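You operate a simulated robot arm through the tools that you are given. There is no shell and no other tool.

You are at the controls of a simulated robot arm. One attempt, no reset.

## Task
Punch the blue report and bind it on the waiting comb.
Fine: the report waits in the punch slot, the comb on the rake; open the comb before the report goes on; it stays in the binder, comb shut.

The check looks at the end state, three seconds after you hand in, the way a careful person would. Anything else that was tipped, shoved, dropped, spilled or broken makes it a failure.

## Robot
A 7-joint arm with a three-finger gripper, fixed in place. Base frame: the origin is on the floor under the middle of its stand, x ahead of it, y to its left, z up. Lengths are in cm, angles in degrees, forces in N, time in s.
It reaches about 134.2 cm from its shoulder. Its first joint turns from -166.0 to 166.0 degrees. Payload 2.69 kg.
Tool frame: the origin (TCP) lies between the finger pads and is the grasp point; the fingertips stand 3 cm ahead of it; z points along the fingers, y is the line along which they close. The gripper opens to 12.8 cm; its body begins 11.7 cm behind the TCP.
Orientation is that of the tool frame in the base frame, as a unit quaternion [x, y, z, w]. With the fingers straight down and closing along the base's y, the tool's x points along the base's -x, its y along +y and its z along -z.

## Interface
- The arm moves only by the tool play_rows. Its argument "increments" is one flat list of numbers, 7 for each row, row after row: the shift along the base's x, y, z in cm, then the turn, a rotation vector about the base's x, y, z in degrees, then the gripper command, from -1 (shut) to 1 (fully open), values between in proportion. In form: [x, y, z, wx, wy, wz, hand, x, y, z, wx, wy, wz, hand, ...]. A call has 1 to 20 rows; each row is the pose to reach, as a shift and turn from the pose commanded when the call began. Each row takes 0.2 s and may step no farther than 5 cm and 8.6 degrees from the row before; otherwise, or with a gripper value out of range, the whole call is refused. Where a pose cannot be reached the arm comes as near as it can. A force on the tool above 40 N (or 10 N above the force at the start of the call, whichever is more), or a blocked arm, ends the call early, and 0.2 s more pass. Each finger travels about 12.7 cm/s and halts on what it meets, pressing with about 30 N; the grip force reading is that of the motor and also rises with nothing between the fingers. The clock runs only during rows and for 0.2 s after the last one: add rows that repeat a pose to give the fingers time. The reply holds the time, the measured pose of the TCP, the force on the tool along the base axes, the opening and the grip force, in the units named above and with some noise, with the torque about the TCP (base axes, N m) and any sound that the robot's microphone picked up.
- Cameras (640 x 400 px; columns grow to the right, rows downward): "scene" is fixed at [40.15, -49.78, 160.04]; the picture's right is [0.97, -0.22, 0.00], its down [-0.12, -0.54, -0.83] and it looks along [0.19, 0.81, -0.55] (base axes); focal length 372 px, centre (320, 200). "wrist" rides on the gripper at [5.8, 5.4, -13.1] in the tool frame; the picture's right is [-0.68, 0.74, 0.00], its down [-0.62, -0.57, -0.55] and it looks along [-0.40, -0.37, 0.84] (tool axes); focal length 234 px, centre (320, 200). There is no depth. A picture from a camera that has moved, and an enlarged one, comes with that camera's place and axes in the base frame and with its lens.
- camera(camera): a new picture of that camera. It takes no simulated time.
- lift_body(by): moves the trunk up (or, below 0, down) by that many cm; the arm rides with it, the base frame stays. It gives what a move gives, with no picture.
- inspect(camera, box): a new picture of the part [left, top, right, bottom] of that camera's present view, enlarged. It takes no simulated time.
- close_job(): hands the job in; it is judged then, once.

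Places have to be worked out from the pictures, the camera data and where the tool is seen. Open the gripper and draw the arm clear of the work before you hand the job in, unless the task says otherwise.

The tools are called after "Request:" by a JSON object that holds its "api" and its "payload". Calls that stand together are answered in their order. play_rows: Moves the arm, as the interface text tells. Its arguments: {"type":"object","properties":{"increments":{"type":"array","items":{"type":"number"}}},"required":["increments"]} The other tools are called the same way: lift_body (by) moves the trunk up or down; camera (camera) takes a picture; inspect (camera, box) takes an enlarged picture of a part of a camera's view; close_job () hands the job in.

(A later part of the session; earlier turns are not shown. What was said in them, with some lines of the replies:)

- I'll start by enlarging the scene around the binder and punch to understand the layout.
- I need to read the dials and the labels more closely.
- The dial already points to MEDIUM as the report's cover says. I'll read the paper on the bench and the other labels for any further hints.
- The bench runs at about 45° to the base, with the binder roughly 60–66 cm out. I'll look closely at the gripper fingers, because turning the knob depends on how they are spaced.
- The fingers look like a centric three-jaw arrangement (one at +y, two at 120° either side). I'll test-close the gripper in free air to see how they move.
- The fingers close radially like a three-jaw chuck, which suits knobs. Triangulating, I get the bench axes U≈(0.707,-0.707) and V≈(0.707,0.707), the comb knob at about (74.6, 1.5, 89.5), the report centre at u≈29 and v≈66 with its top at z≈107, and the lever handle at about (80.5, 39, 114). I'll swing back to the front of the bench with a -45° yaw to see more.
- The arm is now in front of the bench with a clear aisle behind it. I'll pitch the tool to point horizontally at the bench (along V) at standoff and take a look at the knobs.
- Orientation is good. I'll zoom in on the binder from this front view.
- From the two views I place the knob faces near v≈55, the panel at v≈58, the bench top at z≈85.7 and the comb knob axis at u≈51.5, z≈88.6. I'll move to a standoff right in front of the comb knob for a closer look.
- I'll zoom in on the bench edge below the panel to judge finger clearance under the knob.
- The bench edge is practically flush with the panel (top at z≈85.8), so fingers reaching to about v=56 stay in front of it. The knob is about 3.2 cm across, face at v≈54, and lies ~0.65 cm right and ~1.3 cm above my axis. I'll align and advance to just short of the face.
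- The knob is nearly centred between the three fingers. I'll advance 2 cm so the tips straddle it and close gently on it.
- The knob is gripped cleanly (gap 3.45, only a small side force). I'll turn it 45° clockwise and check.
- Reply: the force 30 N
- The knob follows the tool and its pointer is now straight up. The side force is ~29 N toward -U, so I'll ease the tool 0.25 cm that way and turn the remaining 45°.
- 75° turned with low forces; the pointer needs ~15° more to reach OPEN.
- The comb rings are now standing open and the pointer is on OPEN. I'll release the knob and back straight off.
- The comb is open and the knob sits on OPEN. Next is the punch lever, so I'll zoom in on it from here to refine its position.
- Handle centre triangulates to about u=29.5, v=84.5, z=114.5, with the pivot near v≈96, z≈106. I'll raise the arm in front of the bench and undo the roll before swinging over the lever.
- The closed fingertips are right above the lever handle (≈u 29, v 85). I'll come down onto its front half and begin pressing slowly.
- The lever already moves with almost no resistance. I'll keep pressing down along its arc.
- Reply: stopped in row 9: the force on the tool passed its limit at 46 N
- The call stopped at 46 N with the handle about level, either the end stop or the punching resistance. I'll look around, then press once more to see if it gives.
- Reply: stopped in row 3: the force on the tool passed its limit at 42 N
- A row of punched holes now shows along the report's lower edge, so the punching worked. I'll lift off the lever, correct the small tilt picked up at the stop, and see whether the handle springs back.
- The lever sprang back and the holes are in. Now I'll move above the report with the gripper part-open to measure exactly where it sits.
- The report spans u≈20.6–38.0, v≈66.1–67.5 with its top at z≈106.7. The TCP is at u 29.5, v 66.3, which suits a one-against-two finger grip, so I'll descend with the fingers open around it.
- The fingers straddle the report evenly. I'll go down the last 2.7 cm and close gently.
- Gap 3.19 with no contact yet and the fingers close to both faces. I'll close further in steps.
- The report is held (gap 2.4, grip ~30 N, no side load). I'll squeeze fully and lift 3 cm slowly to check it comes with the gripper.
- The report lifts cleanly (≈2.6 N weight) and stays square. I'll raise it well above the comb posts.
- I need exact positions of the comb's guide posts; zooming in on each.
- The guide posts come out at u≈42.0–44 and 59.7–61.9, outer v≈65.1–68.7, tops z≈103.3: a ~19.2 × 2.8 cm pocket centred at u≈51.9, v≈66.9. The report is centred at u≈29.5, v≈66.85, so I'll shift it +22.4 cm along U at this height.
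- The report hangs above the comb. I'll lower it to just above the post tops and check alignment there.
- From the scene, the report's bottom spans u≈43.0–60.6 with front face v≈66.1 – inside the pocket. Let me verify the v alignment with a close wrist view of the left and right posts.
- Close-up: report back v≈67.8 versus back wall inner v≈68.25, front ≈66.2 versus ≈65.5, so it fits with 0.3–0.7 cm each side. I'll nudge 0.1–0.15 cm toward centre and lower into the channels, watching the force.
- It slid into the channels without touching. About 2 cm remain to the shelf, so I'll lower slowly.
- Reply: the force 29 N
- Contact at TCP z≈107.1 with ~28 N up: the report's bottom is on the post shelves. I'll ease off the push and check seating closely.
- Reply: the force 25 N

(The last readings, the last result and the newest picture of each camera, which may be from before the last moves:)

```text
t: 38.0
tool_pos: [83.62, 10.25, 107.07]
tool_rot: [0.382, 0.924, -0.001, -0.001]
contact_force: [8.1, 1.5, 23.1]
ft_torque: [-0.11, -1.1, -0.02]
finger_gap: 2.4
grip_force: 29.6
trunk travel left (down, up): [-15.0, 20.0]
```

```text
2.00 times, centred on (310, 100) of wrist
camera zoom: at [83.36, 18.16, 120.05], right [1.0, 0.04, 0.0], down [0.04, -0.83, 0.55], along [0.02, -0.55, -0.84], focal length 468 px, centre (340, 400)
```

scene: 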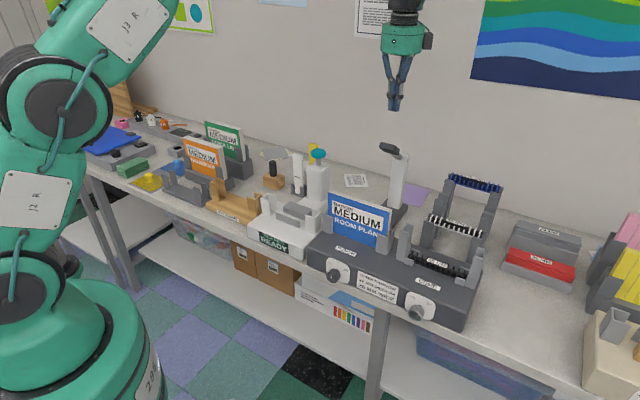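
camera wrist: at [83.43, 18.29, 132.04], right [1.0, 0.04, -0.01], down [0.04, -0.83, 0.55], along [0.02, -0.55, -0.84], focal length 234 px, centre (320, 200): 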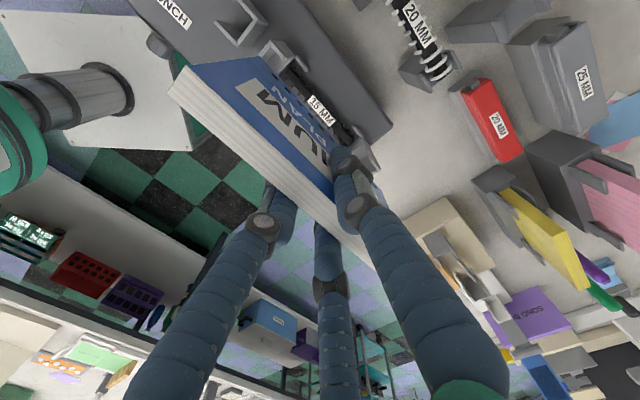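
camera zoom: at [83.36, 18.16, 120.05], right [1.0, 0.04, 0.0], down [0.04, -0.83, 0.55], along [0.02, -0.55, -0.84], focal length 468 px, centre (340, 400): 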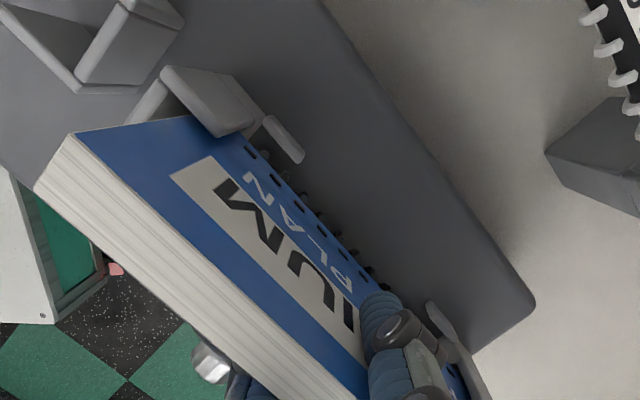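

Request:
{"api": "inspect", "payload": {"camera": "scene", "box": [408, 240, 428, 260]}}

Request:
{"api": "inspect", "payload": {"camera": "scene", "box": [458, 260, 478, 280]}}

Request:
{"api": "inspect", "payload": {"camera": "scene", "box": [420, 245, 470, 285]}}

```text
16.00 times, centred on (418, 250) of scene
camera zoom: at [40.15, -49.78, 160.04], right [0.97, -0.22, 0.0], down [-0.12, -0.54, -0.83], along [0.19, 0.81, -0.55], focal length 5948 px, centre (-1248, -600)
```

zoom: 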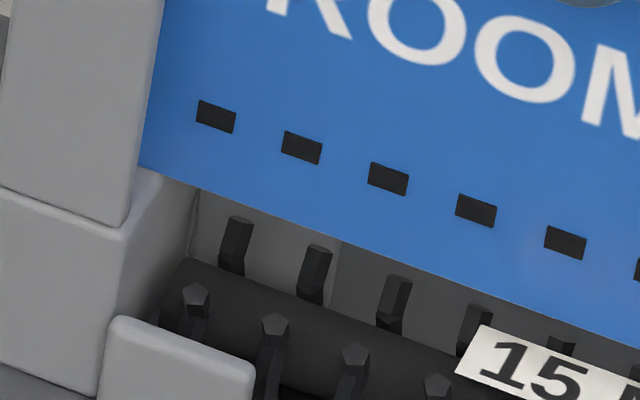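

```text
16.00 times, centred on (468, 270) of scene
camera zoom: at [40.15, -49.78, 160.04], right [0.97, -0.22, 0.0], down [-0.12, -0.54, -0.83], along [0.19, 0.81, -0.55], focal length 5948 px, centre (-2048, -920)
```

zoom: 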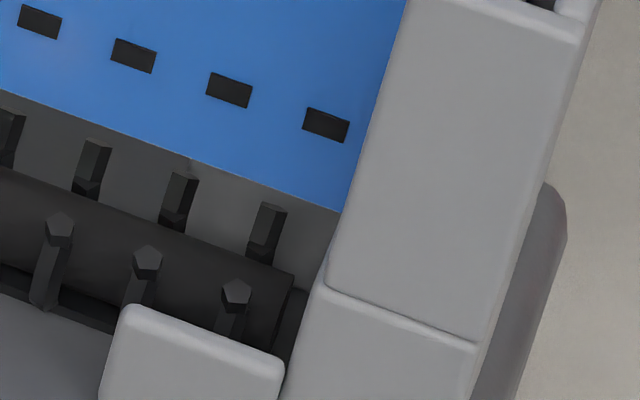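

```text
10.00 times, centred on (445, 265) of scene
camera zoom: at [40.15, -49.78, 160.04], right [0.97, -0.22, 0.0], down [-0.12, -0.54, -0.83], along [0.19, 0.81, -0.55], focal length 3718 px, centre (-930, -450)
```

zoom: 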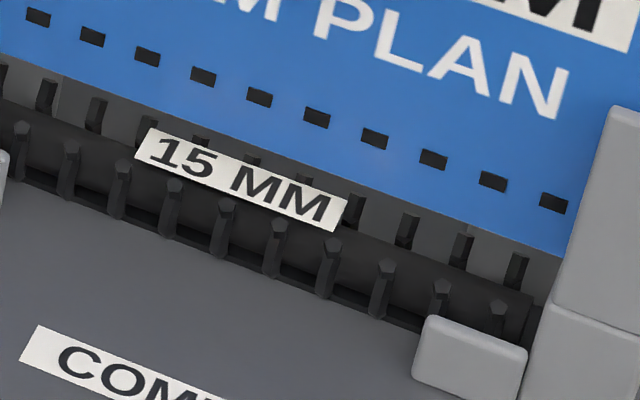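

The report's bottom edge sits at shelf level at both ends and the ring prongs are clear below it. I'll take out the remaining preload before releasing.

Request:
{"api": "play_rows", "payload": {"increments": [0, 0, 0.1, 0, 0, 0, -1, 0, 0, 0.1, 0, 0, 0, -1]}}

```text
t: 38.6
tool_pos: [83.51, 10.3, 107.03]
tool_rot: [0.382, 0.924, -0.001, -0.001]
contact_force: [7.4, 3.0, 19.2]
ft_torque: [0.23, -0.85, 0.08]
finger_gap: 2.42
grip_force: 29.9
trunk travel left (down, up): [-15.0, 20.0]
```

Request:
{"api": "play_rows", "payload": {"increments": [0, 0, 0.2, 0, 0, 0, -1, 0, 0, 0.4, 0, 0, 0, -1]}}

Request:
{"api": "inspect", "payload": {"camera": "scene", "box": [408, 240, 428, 260]}}

```text
t: 39.2
tool_pos: [83.3, 10.29, 107.23]
tool_rot: [0.381, 0.924, -0.004, -0.004]
contact_force: [0.1, 0.1, -2.0]
ft_torque: [-0.01, 0.02, 0.0]
finger_gap: 2.38
grip_force: 29.7
trunk travel left (down, up): [-15.0, 20.0]
```

```text
16.00 times, centred on (418, 250) of scene
camera zoom: at [40.15, -49.78, 160.04], right [0.97, -0.22, 0.0], down [-0.12, -0.54, -0.83], along [0.19, 0.81, -0.55], focal length 5948 px, centre (-1248, -600)
```

zoom: 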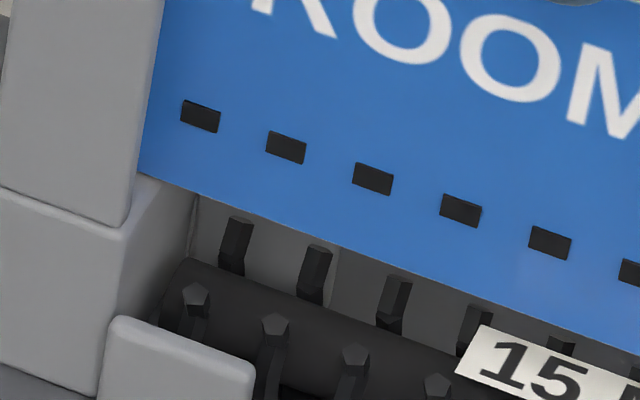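

The report now hangs free again (just its 2 N weight) about 1 mm over the shelf. I'll let it settle with a zero move, shift 0.2 cm to +U to centre it on the ring row, and read again.

Request:
{"api": "play_rows", "payload": {"increments": [0.14, -0.14, 0, 0, 0, 0, -1, 0.14, -0.14, 0, 0, 0, 0, -1, 0.14, -0.14, 0, 0, 0, 0, -1]}}

Request:
{"api": "inspect", "payload": {"camera": "scene", "box": [408, 240, 428, 260]}}

Request:
{"api": "inspect", "payload": {"camera": "wrist", "box": [200, 0, 320, 100]}}

Request:
{"api": "inspect", "payload": {"camera": "wrist", "box": [380, 130, 460, 230]}}

```text
t: 40.0
tool_pos: [83.72, 10.22, 107.41]
tool_rot: [0.382, 0.924, -0.001, -0.002]
contact_force: [-0.8, -0.1, -2.2]
ft_torque: [0.0, 0.03, -0.02]
finger_gap: 2.38
grip_force: 30.5
trunk travel left (down, up): [-15.0, 20.0]
```

```text
16.00 times, centred on (418, 250) of scene
camera zoom: at [40.15, -49.78, 160.04], right [0.97, -0.22, 0.0], down [-0.12, -0.54, -0.83], along [0.19, 0.81, -0.55], focal length 5948 px, centre (-1248, -600)
```

zoom: 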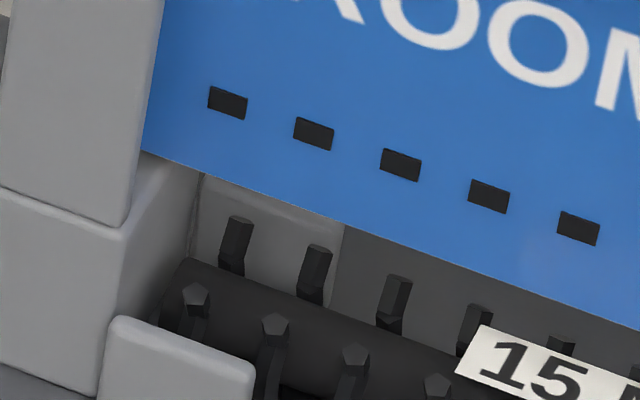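

```text
4.00 times, centred on (260, 50) of wrist
camera zoom: at [83.53, 18.08, 120.41], right [1.0, 0.04, -0.01], down [0.04, -0.83, 0.55], along [0.02, -0.55, -0.84], focal length 937 px, centre (560, 800)
```

zoom: 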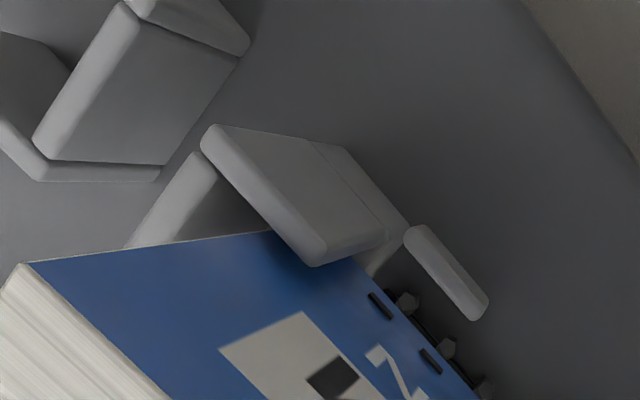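

```text
4.00 times, centred on (420, 180) of wrist
camera zoom: at [83.53, 18.08, 120.41], right [1.0, 0.04, -0.01], down [0.04, -0.83, 0.55], along [0.02, -0.55, -0.84], focal length 937 px, centre (-80, 280)
```

zoom: 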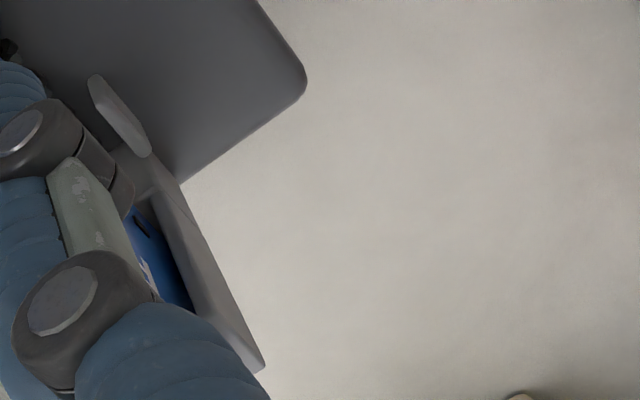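

Settled: the report is centred (u≈52.0) and ~3 mm over the shelf. Lowering to touch lightly.

Request:
{"api": "play_rows", "payload": {"increments": [0, 0, -0.2, 0, 0, 0, -1, 0, 0, -0.35, 0, 0, 0, -1, 0, 0, -0.35, 0, 0, 0, -1]}}

Request:
{"api": "inspect", "payload": {"camera": "scene", "box": [408, 240, 428, 260]}}

```text
t: 40.8
tool_pos: [83.79, 10.11, 107.02]
tool_rot: [0.382, 0.924, -0.002, -0.002]
contact_force: [-0.2, -0.1, -2.7]
ft_torque: [0.01, -0.05, 0.0]
finger_gap: 2.4
grip_force: 29.7
trunk travel left (down, up): [-15.0, 20.0]
```

```text
16.00 times, centred on (418, 250) of scene
camera zoom: at [40.15, -49.78, 160.04], right [0.97, -0.22, 0.0], down [-0.12, -0.54, -0.83], along [0.19, 0.81, -0.55], focal length 5948 px, centre (-1248, -600)
```

zoom: 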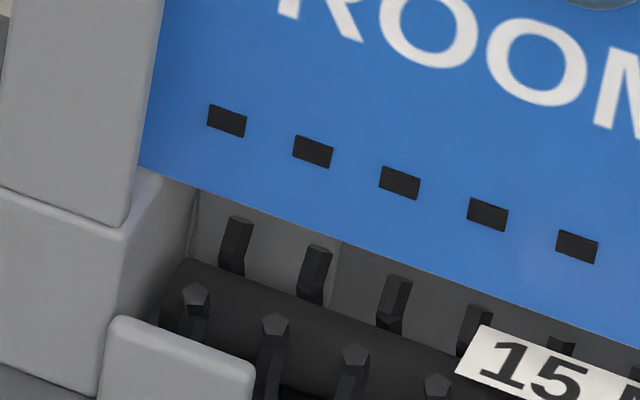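

Request:
{"api": "play_rows", "payload": {"increments": [0, 0, -0.1, 0, 0, 0, -1, 0, 0, -0.2, 0, 0, 0, -1, 0, 0, -0.2, 0, 0, 0, -1]}}

```text
t: 41.6
tool_pos: [83.79, 10.21, 107.04]
tool_rot: [0.382, 0.924, -0.001, -0.001]
contact_force: [-1.9, 1.3, 9.8]
ft_torque: [0.51, 0.42, 0.05]
finger_gap: 2.37
grip_force: 30.2
trunk travel left (down, up): [-15.0, 20.0]
```

Light contact (~10 N). Now I'll open the fingers gradually to leave the report standing in the channels.

Request:
{"api": "play_rows", "payload": {"increments": [0, 0, 0, 0, 0, 0, -0.65, 0, 0, 0, 0, 0, 0, -0.58, 0, 0, 0, 0, 0, 0, -0.5, 0, 0, 0, 0, 0, 0, -0.4, 0, 0, 0, 0, 0, 0, -0.2, 0, 0, 0, 0, 0, 0, 0, 0, 0, 0, 0, 0, 0, 0.2, 0, 0, 0, 0, 0, 0, 0.2]}}

Request:
{"api": "inspect", "payload": {"camera": "scene", "box": [395, 205, 475, 295]}}

Request:
{"api": "inspect", "payload": {"camera": "wrist", "box": [170, 10, 430, 260]}}

```text
t: 43.4
tool_pos: [83.84, 10.26, 106.81]
tool_rot: [0.382, 0.924, -0.001, -0.002]
contact_force: [-0.8, 0.2, 0.5]
ft_torque: [0.0, -0.02, 0.0]
finger_gap: 7.67
grip_force: 0.0
trunk travel left (down, up): [-15.0, 20.0]
```

```text
4.44 times, centred on (435, 250) of scene
camera zoom: at [40.15, -49.78, 160.04], right [0.97, -0.22, 0.0], down [-0.12, -0.54, -0.83], along [0.19, 0.81, -0.55], focal length 1652 px, centre (-191, -22)
```

zoom: 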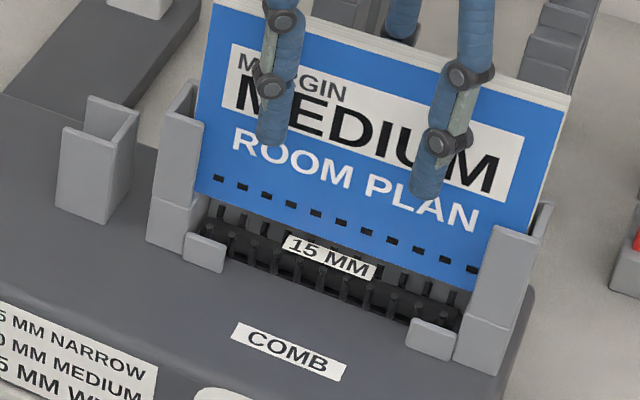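

```text
1.60 times, centred on (300, 135) of wrist
camera zoom: at [83.57, 18.04, 119.89], right [1.0, 0.04, 0.0], down [0.04, -0.83, 0.55], along [0.02, -0.55, -0.84], focal length 375 px, centre (352, 304)
```

zoom: 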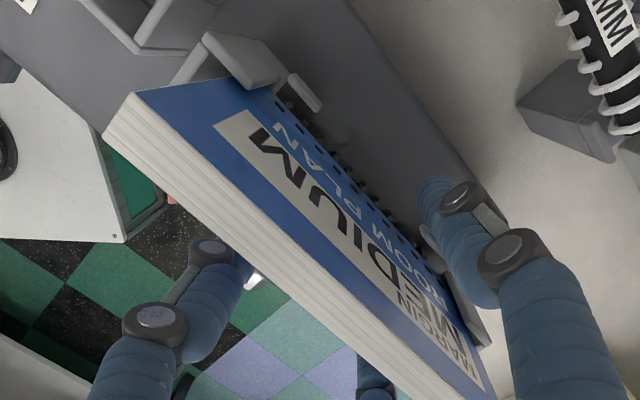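

The report stands in the comb channels on its own. I'll lift straight up clear of it, then back off toward the aisle.

Request:
{"api": "play_rows", "payload": {"increments": [0, 0, 2.5, 0, 0, 0, 0.2, 0, 0, 6, 0, 0, 0, 0.2, 0, 0, 10, 0, 0, 0, 0.2, 0, 0, 14, 0, 0, 0, 0.2, 0, 0, 17, 0, 0, 0, 0.2]}}

Request:
{"api": "inspect", "payload": {"camera": "scene", "box": [380, 180, 500, 300]}}

Request:
{"api": "inspect", "payload": {"camera": "wrist", "box": [200, 20, 440, 220]}}

```text
t: 44.6
tool_pos: [83.63, 10.03, 123.79]
tool_rot: [0.382, 0.924, -0.002, -0.002]
contact_force: [-0.6, -0.3, -0.6]
ft_torque: [0.01, -0.01, 0.0]
finger_gap: 7.66
grip_force: 0.0
trunk travel left (down, up): [-15.0, 20.0]
```

```text
3.33 times, centred on (440, 240) of scene
camera zoom: at [40.15, -49.78, 160.04], right [0.97, -0.22, 0.0], down [-0.12, -0.54, -0.83], along [0.19, 0.81, -0.55], focal length 1239 px, centre (-80, 67)
```

zoom: 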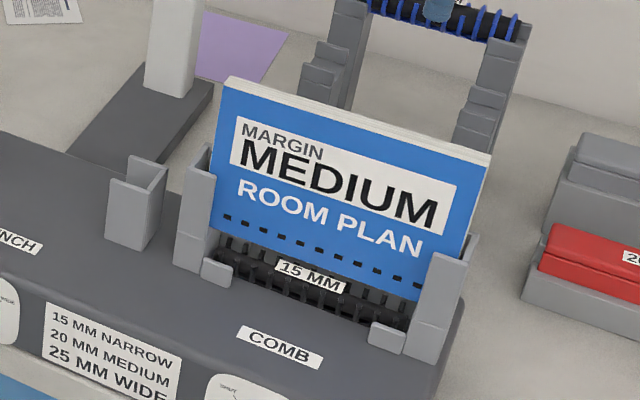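

```text
2.00 times, centred on (320, 120) of wrist
camera zoom: at [83.4, 17.97, 136.74], right [1.0, 0.04, 0.0], down [0.04, -0.83, 0.55], along [0.02, -0.55, -0.84], focal length 468 px, centre (320, 360)
```

zoom: 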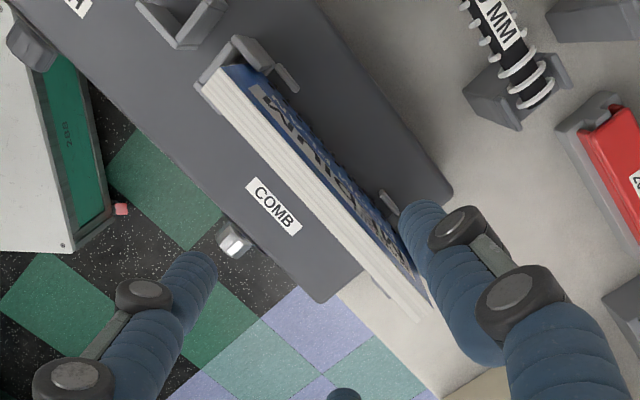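

The report is upright in the comb. Now I'll back out to the aisle while pitching the tool level again, to turn the comb knob back to SHUT.

Request:
{"api": "play_rows", "payload": {"increments": [-1.63, -1.63, 0, 5.785, -5.785, 0, 0.2, -3.26, -3.26, 0, 11.57, -11.57, 0, 0.2, -4.89, -4.89, 0, 17.355, -17.355, 0, 0.2, -6.52, -6.52, 0, 23.14, -23.14, 0, 0.2, -8.15, -8.15, 0, 28.925, -28.925, 0, 0.2, -9.78, -9.78, 0, 34.71, -34.71, 0, 0.2, -11.41, -11.41, 0, 40.495, -40.495, 0, 0.2, -13.04, -13.04, 0, 46.28, -46.28, 0, 0.2, -14.67, -14.67, 0, 52.065, -52.065, 0, 0.2, -16.3, -16.3, 0, 57.85, -57.85, 0, 0.2, -17.9, -17.9, 0, 63.64, -63.64, 0, 0.2]}}

Request:
{"api": "play_rows", "payload": {"increments": [0, 0, -3.1, 5.785, 5.785, 0, 0.2, 0, 0, -6.2, 11.57, 11.57, 0, 0.2, 0, 0, -9.3, 17.355, 17.355, 0, 0.2, 0, 0, -12.4, 23.14, 23.14, 0, 0.2, 0, 0, -15.5, 28.925, 28.925, 0, 0.2, 0, 0, -18.6, 34.71, 34.71, 0, 0.2, 0, 0, -21.7, 40.495, 40.495, 0, 0.2, 0, 0, -24.8, 46.28, 46.28, 0, 0.2, 0, 0, -27.9, 52.065, 52.065, 0, 0.2, 0, 0, -31, 57.85, 57.85, 0, 0.2, 0, 0, -34, 63.64, 63.64, 0, 0.2]}}

Request:
{"api": "camera", "payload": {"camera": "wrist"}}

Request:
{"api": "camera", "payload": {"camera": "scene"}}

```text
t: 47.0
tool_pos: [65.86, -7.88, 123.85]
tool_rot: [0.27, 0.654, 0.653, 0.271]
contact_force: [-0.7, -0.2, 0.0]
ft_torque: [-0.02, 0.0, -0.02]
finger_gap: 7.68
grip_force: 0.0
trunk travel left (down, up): [-15.0, 20.0]
```

```text
t: 49.4
tool_pos: [65.81, -7.92, 90.1]
tool_rot: [0.652, 0.272, 0.653, -0.273]
contact_force: [0.2, 0.3, 0.2]
ft_torque: [-0.04, 0.04, 0.0]
finger_gap: 7.67
grip_force: 0.0
trunk travel left (down, up): [-15.0, 20.0]
```

```text
taken
camera wrist: at [60.46, -21.04, 95.79], right [0.52, -0.52, -0.68], down [-0.79, 0.01, -0.62], along [0.33, 0.86, -0.4], focal length 234 px, centre (320, 200)
```

wrist: 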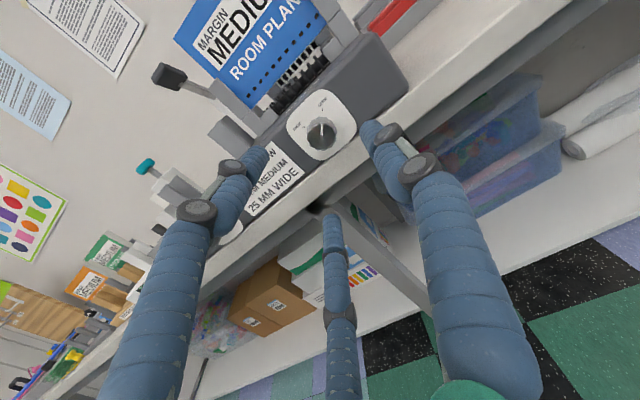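

```text
taken
```

scene: 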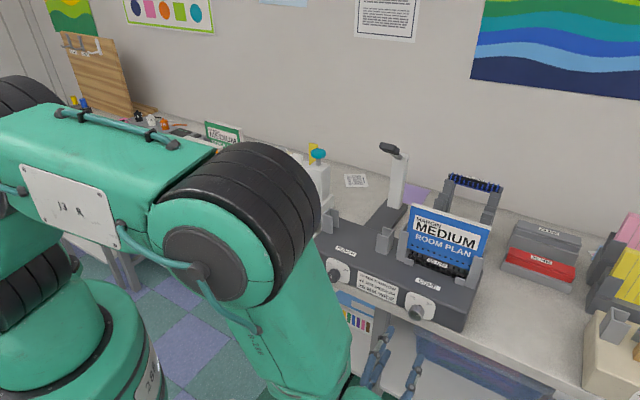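

Positioned in front of the comb knob at the same roll I left it with. I'll approach to just short of the face and check the alignment.

Request:
{"api": "play_rows", "payload": {"increments": [2.33, 2.37, -0.3, 0, 0, 0, 0.2, 4.66, 4.74, -0.3, 0, 0, 0, 0.1, 6.97, 7.03, -0.3, 0, 0, 0, 0, 6.97, 7.03, -0.3, 0, 0, 0, 0]}}

Request:
{"api": "inspect", "payload": {"camera": "wrist", "box": [240, 80, 420, 260]}}

Request:
{"api": "inspect", "payload": {"camera": "scene", "box": [385, 275, 445, 325]}}

```text
t: 50.4
tool_pos: [72.86, -0.7, 89.44]
tool_rot: [0.653, 0.272, 0.653, -0.272]
contact_force: [0.9, 0.2, -0.4]
ft_torque: [0.03, -0.03, 0.01]
finger_gap: 6.4
grip_force: 0.1
trunk travel left (down, up): [-15.0, 20.0]
```

```text
2.22 times, centred on (330, 170) of wrist
camera zoom: at [67.44, -13.83, 95.22], right [0.52, -0.52, -0.68], down [-0.79, 0.01, -0.62], along [0.33, 0.86, -0.4], focal length 520 px, centre (298, 267)
```

zoom: 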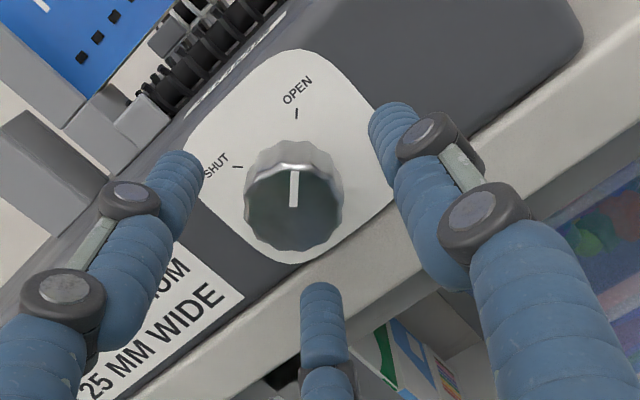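

```text
8.00 times, centred on (415, 300) of scene
camera zoom: at [40.15, -49.78, 160.04], right [0.97, -0.22, 0.0], down [-0.12, -0.54, -0.83], along [0.19, 0.81, -0.55], focal length 2974 px, centre (-440, -600)
```

zoom: 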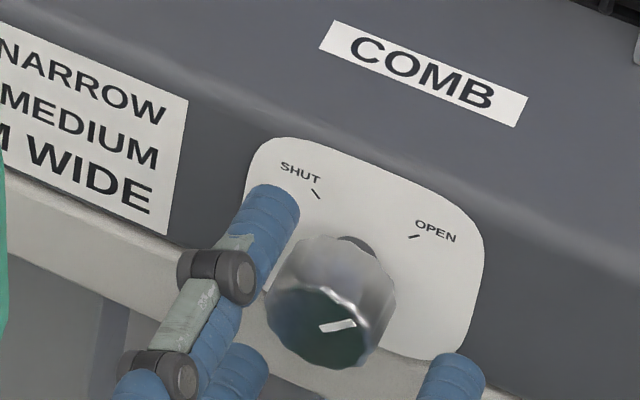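

The knob sits ~0.25 cm above my axis. I'll correct that, advance 1.9 cm and close on it.

Request:
{"api": "play_rows", "payload": {"increments": [0.6, 0.6, 0.25, 0, 0, 0, 0, 1.36, 1.36, 0.25, 0, 0, 0, 0, 1.36, 1.36, 0.25, 0, 0, 0, -0.3, 1.36, 1.36, 0.25, 0, 0, 0, -0.6, 1.36, 1.36, 0.25, 0, 0, 0, -1, 1.36, 1.36, 0.25, 0, 0, 0, -1]}}

Request:
{"api": "inspect", "payload": {"camera": "wrist", "box": [240, 80, 420, 260]}}

```text
t: 51.8
tool_pos: [74.25, 0.63, 89.81]
tool_rot: [0.652, 0.272, 0.653, -0.272]
contact_force: [1.6, -1.6, -2.9]
ft_torque: [-0.1, 0.09, -0.01]
finger_gap: 3.27
grip_force: 45.3
trunk travel left (down, up): [-15.0, 20.0]
```

```text
2.22 times, centred on (330, 170) of wrist
camera zoom: at [68.82, -12.49, 95.5], right [0.52, -0.52, -0.68], down [-0.79, 0.01, -0.62], along [0.33, 0.86, -0.4], focal length 520 px, centre (298, 267)
```

zoom: 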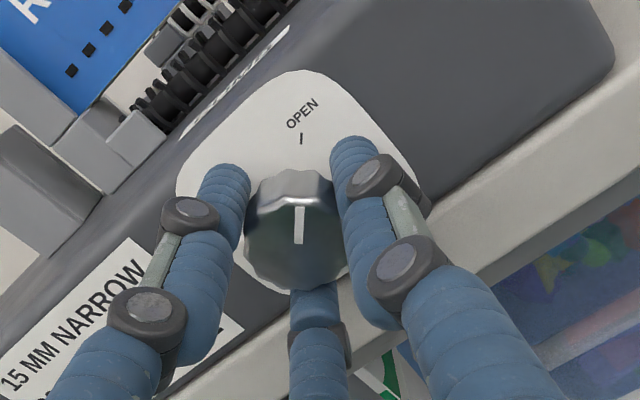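

Well-centred grip with tiny side load. I'll turn back counter-clockwise 45° first.

Request:
{"api": "play_rows", "payload": {"increments": [0, 0, 0, -5.3, -5.3, 0, -1, 0, 0, 0, -10.6, -10.6, 0, -1, 0, 0, 0, -15.9, -15.9, 0, -1, 0, 0, 0, -21.2, -21.2, 0, -1, 0, 0, 0, -26.5, -26.5, 0, -1, 0, 0, 0, -31.8, -31.8, 0, -1]}}

Request:
{"api": "inspect", "payload": {"camera": "scene", "box": [380, 200, 480, 320]}}

Request:
{"api": "inspect", "payload": {"camera": "wrist", "box": [240, 80, 420, 260]}}

```text
t: 53.2
tool_pos: [74.24, 0.61, 89.7]
tool_rot: [0.498, 0.502, 0.707, -0.001]
contact_force: [3.5, 0.9, -8.7]
ft_torque: [-0.33, 0.29, -0.02]
finger_gap: 3.27
grip_force: 45.3
trunk travel left (down, up): [-15.0, 20.0]
```

```text
3.33 times, centred on (430, 260) of scene
camera zoom: at [40.15, -49.78, 160.04], right [0.97, -0.22, 0.0], down [-0.12, -0.54, -0.83], along [0.19, 0.81, -0.55], focal length 1239 px, centre (-47, 0)
```

zoom: 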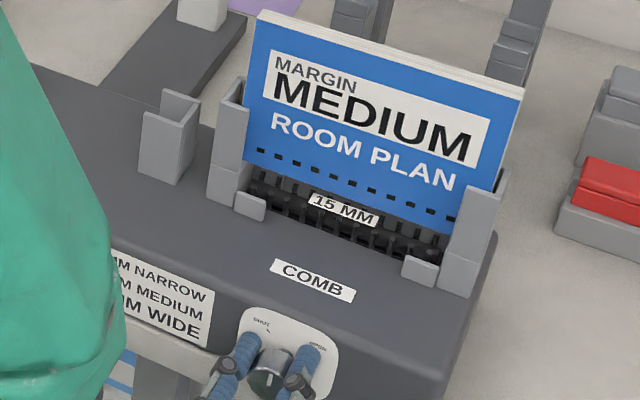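

```text
2.22 times, centred on (330, 170) of wrist
camera zoom: at [64.79, -8.45, 97.64], right [0.71, -0.7, 0.04], down [-0.36, -0.42, -0.83], along [0.6, 0.58, -0.55], focal length 520 px, centre (298, 267)
```

zoom: 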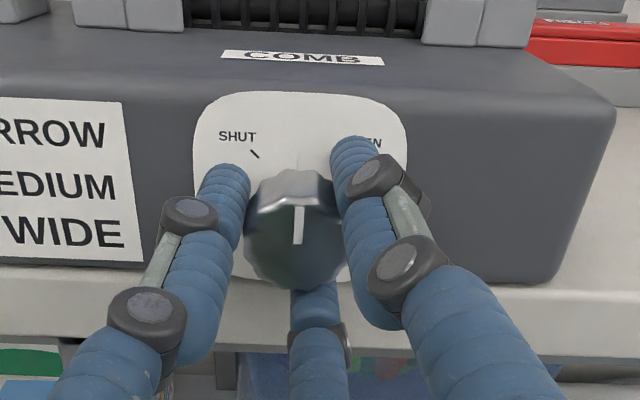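

Halfway with low forces; continuing the remaining 45° to SHUT.

Request:
{"api": "play_rows", "payload": {"increments": [0, 0, 0, -5.3, -5.3, 0, -1, 0, 0, 0, -10.6, -10.6, 0, -1, 0, 0, 0, -15.9, -15.9, 0, -1, 0, 0, 0, -21.2, -21.2, 0, -1, 0, 0, 0, -26.5, -26.5, 0, -1, 0, 0, 0, -31.8, -31.8, 0, -1, 0, 0, 0, -31.8, -31.8, 0, -1]}}

Request:
{"api": "inspect", "payload": {"camera": "scene", "box": [380, 200, 480, 320]}}

Request:
{"api": "inspect", "payload": {"camera": "wrist", "box": [240, 80, 420, 260]}}

```text
t: 54.8
tool_pos: [74.12, 0.68, 89.79]
tool_rot: [0.27, 0.656, 0.652, 0.269]
contact_force: [-0.8, -4.5, -13.9]
ft_torque: [-0.13, 0.14, -0.27]
finger_gap: 3.31
grip_force: 45.2
trunk travel left (down, up): [-15.0, 20.0]
```

```text
3.33 times, centred on (430, 260) of scene
camera zoom: at [40.15, -49.78, 160.04], right [0.97, -0.22, 0.0], down [-0.12, -0.54, -0.83], along [0.19, 0.81, -0.55], focal length 1239 px, centre (-47, 0)
```

zoom: 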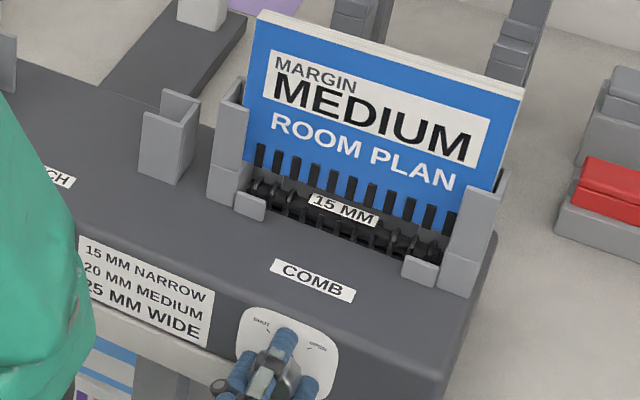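

```text
2.22 times, centred on (330, 170) of wrist
camera zoom: at [60.87, -4.54, 95.11], right [0.48, -0.47, 0.74], down [0.05, -0.83, -0.56], along [0.88, 0.31, -0.37], focal length 520 px, centre (298, 267)
```

zoom: 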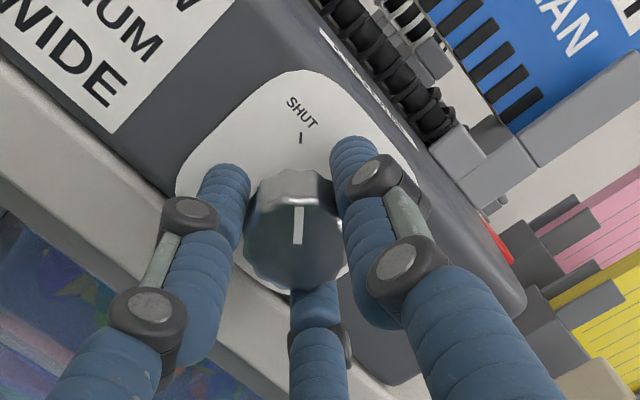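

The rings have closed through the holes – dark bands now run from each hole round the report's edge – and the pointer is on SHUT. Let me zoom in on the binding and the knob before releasing.

Request:
{"api": "inspect", "payload": {"camera": "scene", "box": [405, 230, 475, 290]}}

Request:
{"api": "play_rows", "payload": {"increments": [0, 0, 0, 0, 0, 0, -0.3, 0, 0, 0, 0, 0, 0, 0.1, 0, 0, 0, 0, 0, 0, 0.2, -2.5, -2.5, 0, 0, 0, 0, 0.2, -5.5, -5.5, 0, 0, 0, 0, 0.2, -8.5, -8.5, 0, 0, 0, 0, 0.2, -11.5, -11.5, 0, 0, 0, 0, 0.2]}}

Request:
{"api": "inspect", "payload": {"camera": "scene", "box": [395, 275, 445, 325]}}

Request:
{"api": "inspect", "payload": {"camera": "wrist", "box": [240, 20, 420, 180]}}

```text
6.67 times, centred on (440, 260) of scene
camera zoom: at [40.15, -49.78, 160.04], right [0.97, -0.22, 0.0], down [-0.12, -0.54, -0.83], along [0.19, 0.81, -0.55], focal length 2478 px, centre (-480, -200)
```

zoom: 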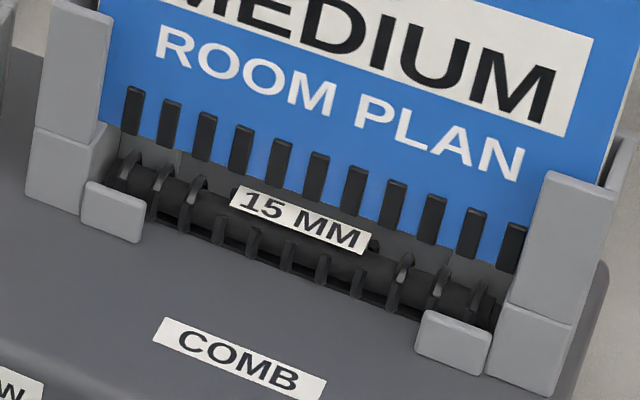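

```text
t: 56.4
tool_pos: [62.7, -10.98, 90.07]
tool_rot: [0.27, 0.655, 0.653, 0.269]
contact_force: [1.1, 0.0, 0.7]
ft_torque: [0.02, 0.02, -0.01]
finger_gap: 7.68
grip_force: 0.1
trunk travel left (down, up): [-15.0, 20.0]
```

```text
8.00 times, centred on (420, 300) of scene
camera zoom: at [40.15, -49.78, 160.04], right [0.97, -0.22, 0.0], down [-0.12, -0.54, -0.83], along [0.19, 0.81, -0.55], focal length 2974 px, centre (-480, -600)
```

zoom: 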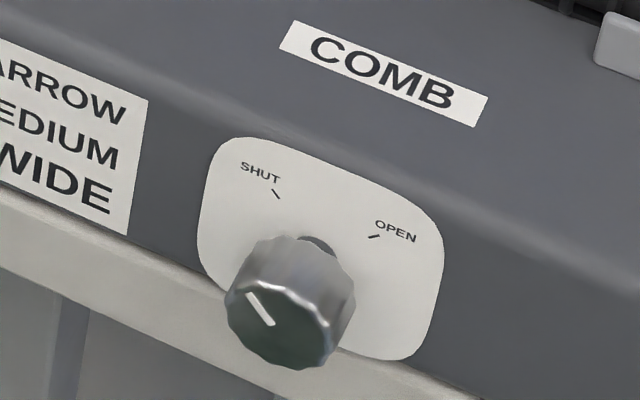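

```text
2.50 times, centred on (330, 100) of wrist
camera zoom: at [49.42, -16.21, 95.28], right [0.48, -0.47, 0.74], down [0.05, -0.82, -0.56], along [0.87, 0.31, -0.37], focal length 585 px, centre (295, 450)
```

zoom: 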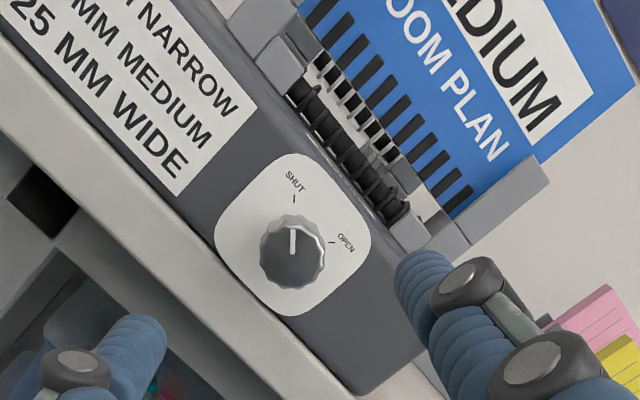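

The knob reads SHUT, the rings are closed on the report and the gripper is free. I'll draw the arm further back and up with the gripper fully open, then check the whole scene.

Request:
{"api": "play_rows", "payload": {"increments": [-2, -2, 4, 0, 0, 0, 0.5, -4, -4, 8, 0, 0, 0, 1, -4, -4, 12, 0, 0, 0, 1, -4, -4, 16, 0, 0, 0, 1, -4, -4, 20, 0, 0, 0, 1, -4, -4, 24, 0, 0, 0, 1, -4, -4, 28, 0, 0, 0, 1, -4, -4, 30, 0, 0, 0, 1]}}

Request:
{"api": "camera", "payload": {"camera": "scene"}}

Request:
{"api": "inspect", "payload": {"camera": "scene", "box": [300, 130, 520, 330]}}

Request:
{"api": "camera", "payload": {"camera": "wrist"}}

```text
t: 58.2
tool_pos: [58.54, -14.9, 119.99]
tool_rot: [0.27, 0.655, 0.653, 0.269]
contact_force: [-0.5, 0.6, 0.2]
ft_torque: [0.01, -0.02, -0.03]
finger_gap: 12.82
grip_force: 0.0
trunk travel left (down, up): [-15.0, 20.0]
```

```text
taken
```

scene: 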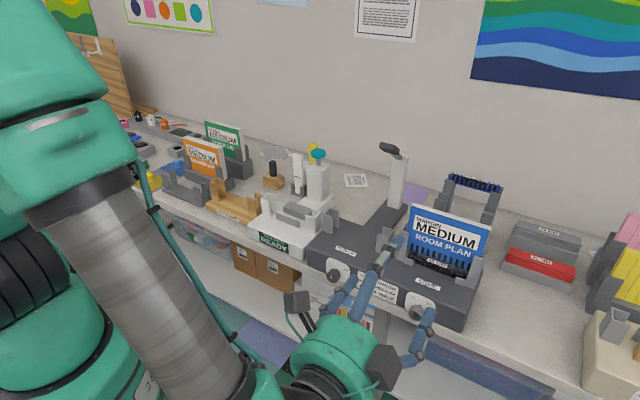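

```text
2.00 times, centred on (410, 230) of scene
camera zoom: at [40.15, -49.78, 160.04], right [0.97, -0.22, 0.0], down [-0.12, -0.54, -0.83], along [0.19, 0.81, -0.55], focal length 744 px, centre (140, 140)
```

zoom: 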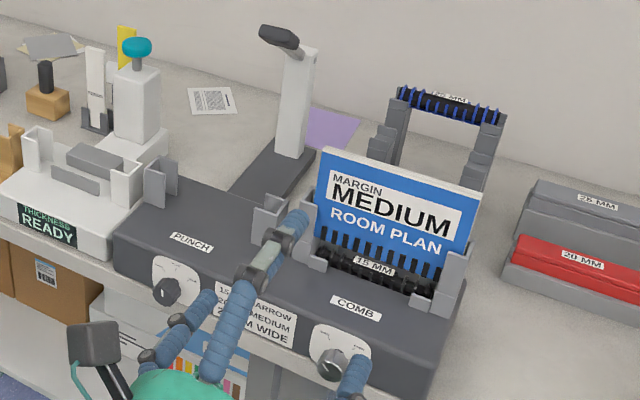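

```text
taken
camera wrist: at [45.2, -20.09, 125.32], right [0.48, -0.47, 0.74], down [0.05, -0.83, -0.56], along [0.88, 0.31, -0.37], focal length 234 px, centre (320, 200)
```

wrist: 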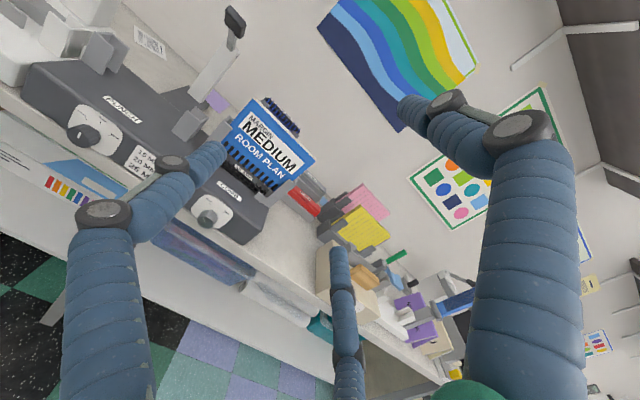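

The report is punched at MEDIUM as its cover asks, and it stands in the binder on the 15 mm comb with the rings closed and the knob at SHUT. The lever is back up, nothing else looks disturbed, and the open gripper is well clear of the bench. Handing in.

Request:
{"api": "close_job", "payload": {}}

```text
The job is handed in.
```

I punched the blue report and bound it on the waiting 15 mm comb. It stands in the binder with the rings closed and the comb knob at SHUT. I handed the job in, but no pass or fail came back.

- **Margin (uncertain):** I punched with the dial at MEDIUM. It already stood there, and the report's cover says "MARGIN MEDIUM". The card on the binder pairs 15 mm combs with NARROW. I followed the cover and the dial, so if the card was meant to govern, the margin is wrong.
- **Order:** I opened the comb before punching, so it was open before the report went on. After punching, I set the report on the comb and turned the knob back to SHUT.
- **End state:** The punch lever sprang back up after the stroke. In the last pictures nothing else looked moved or knocked over, and the arm is back from the bench with the gripper open.
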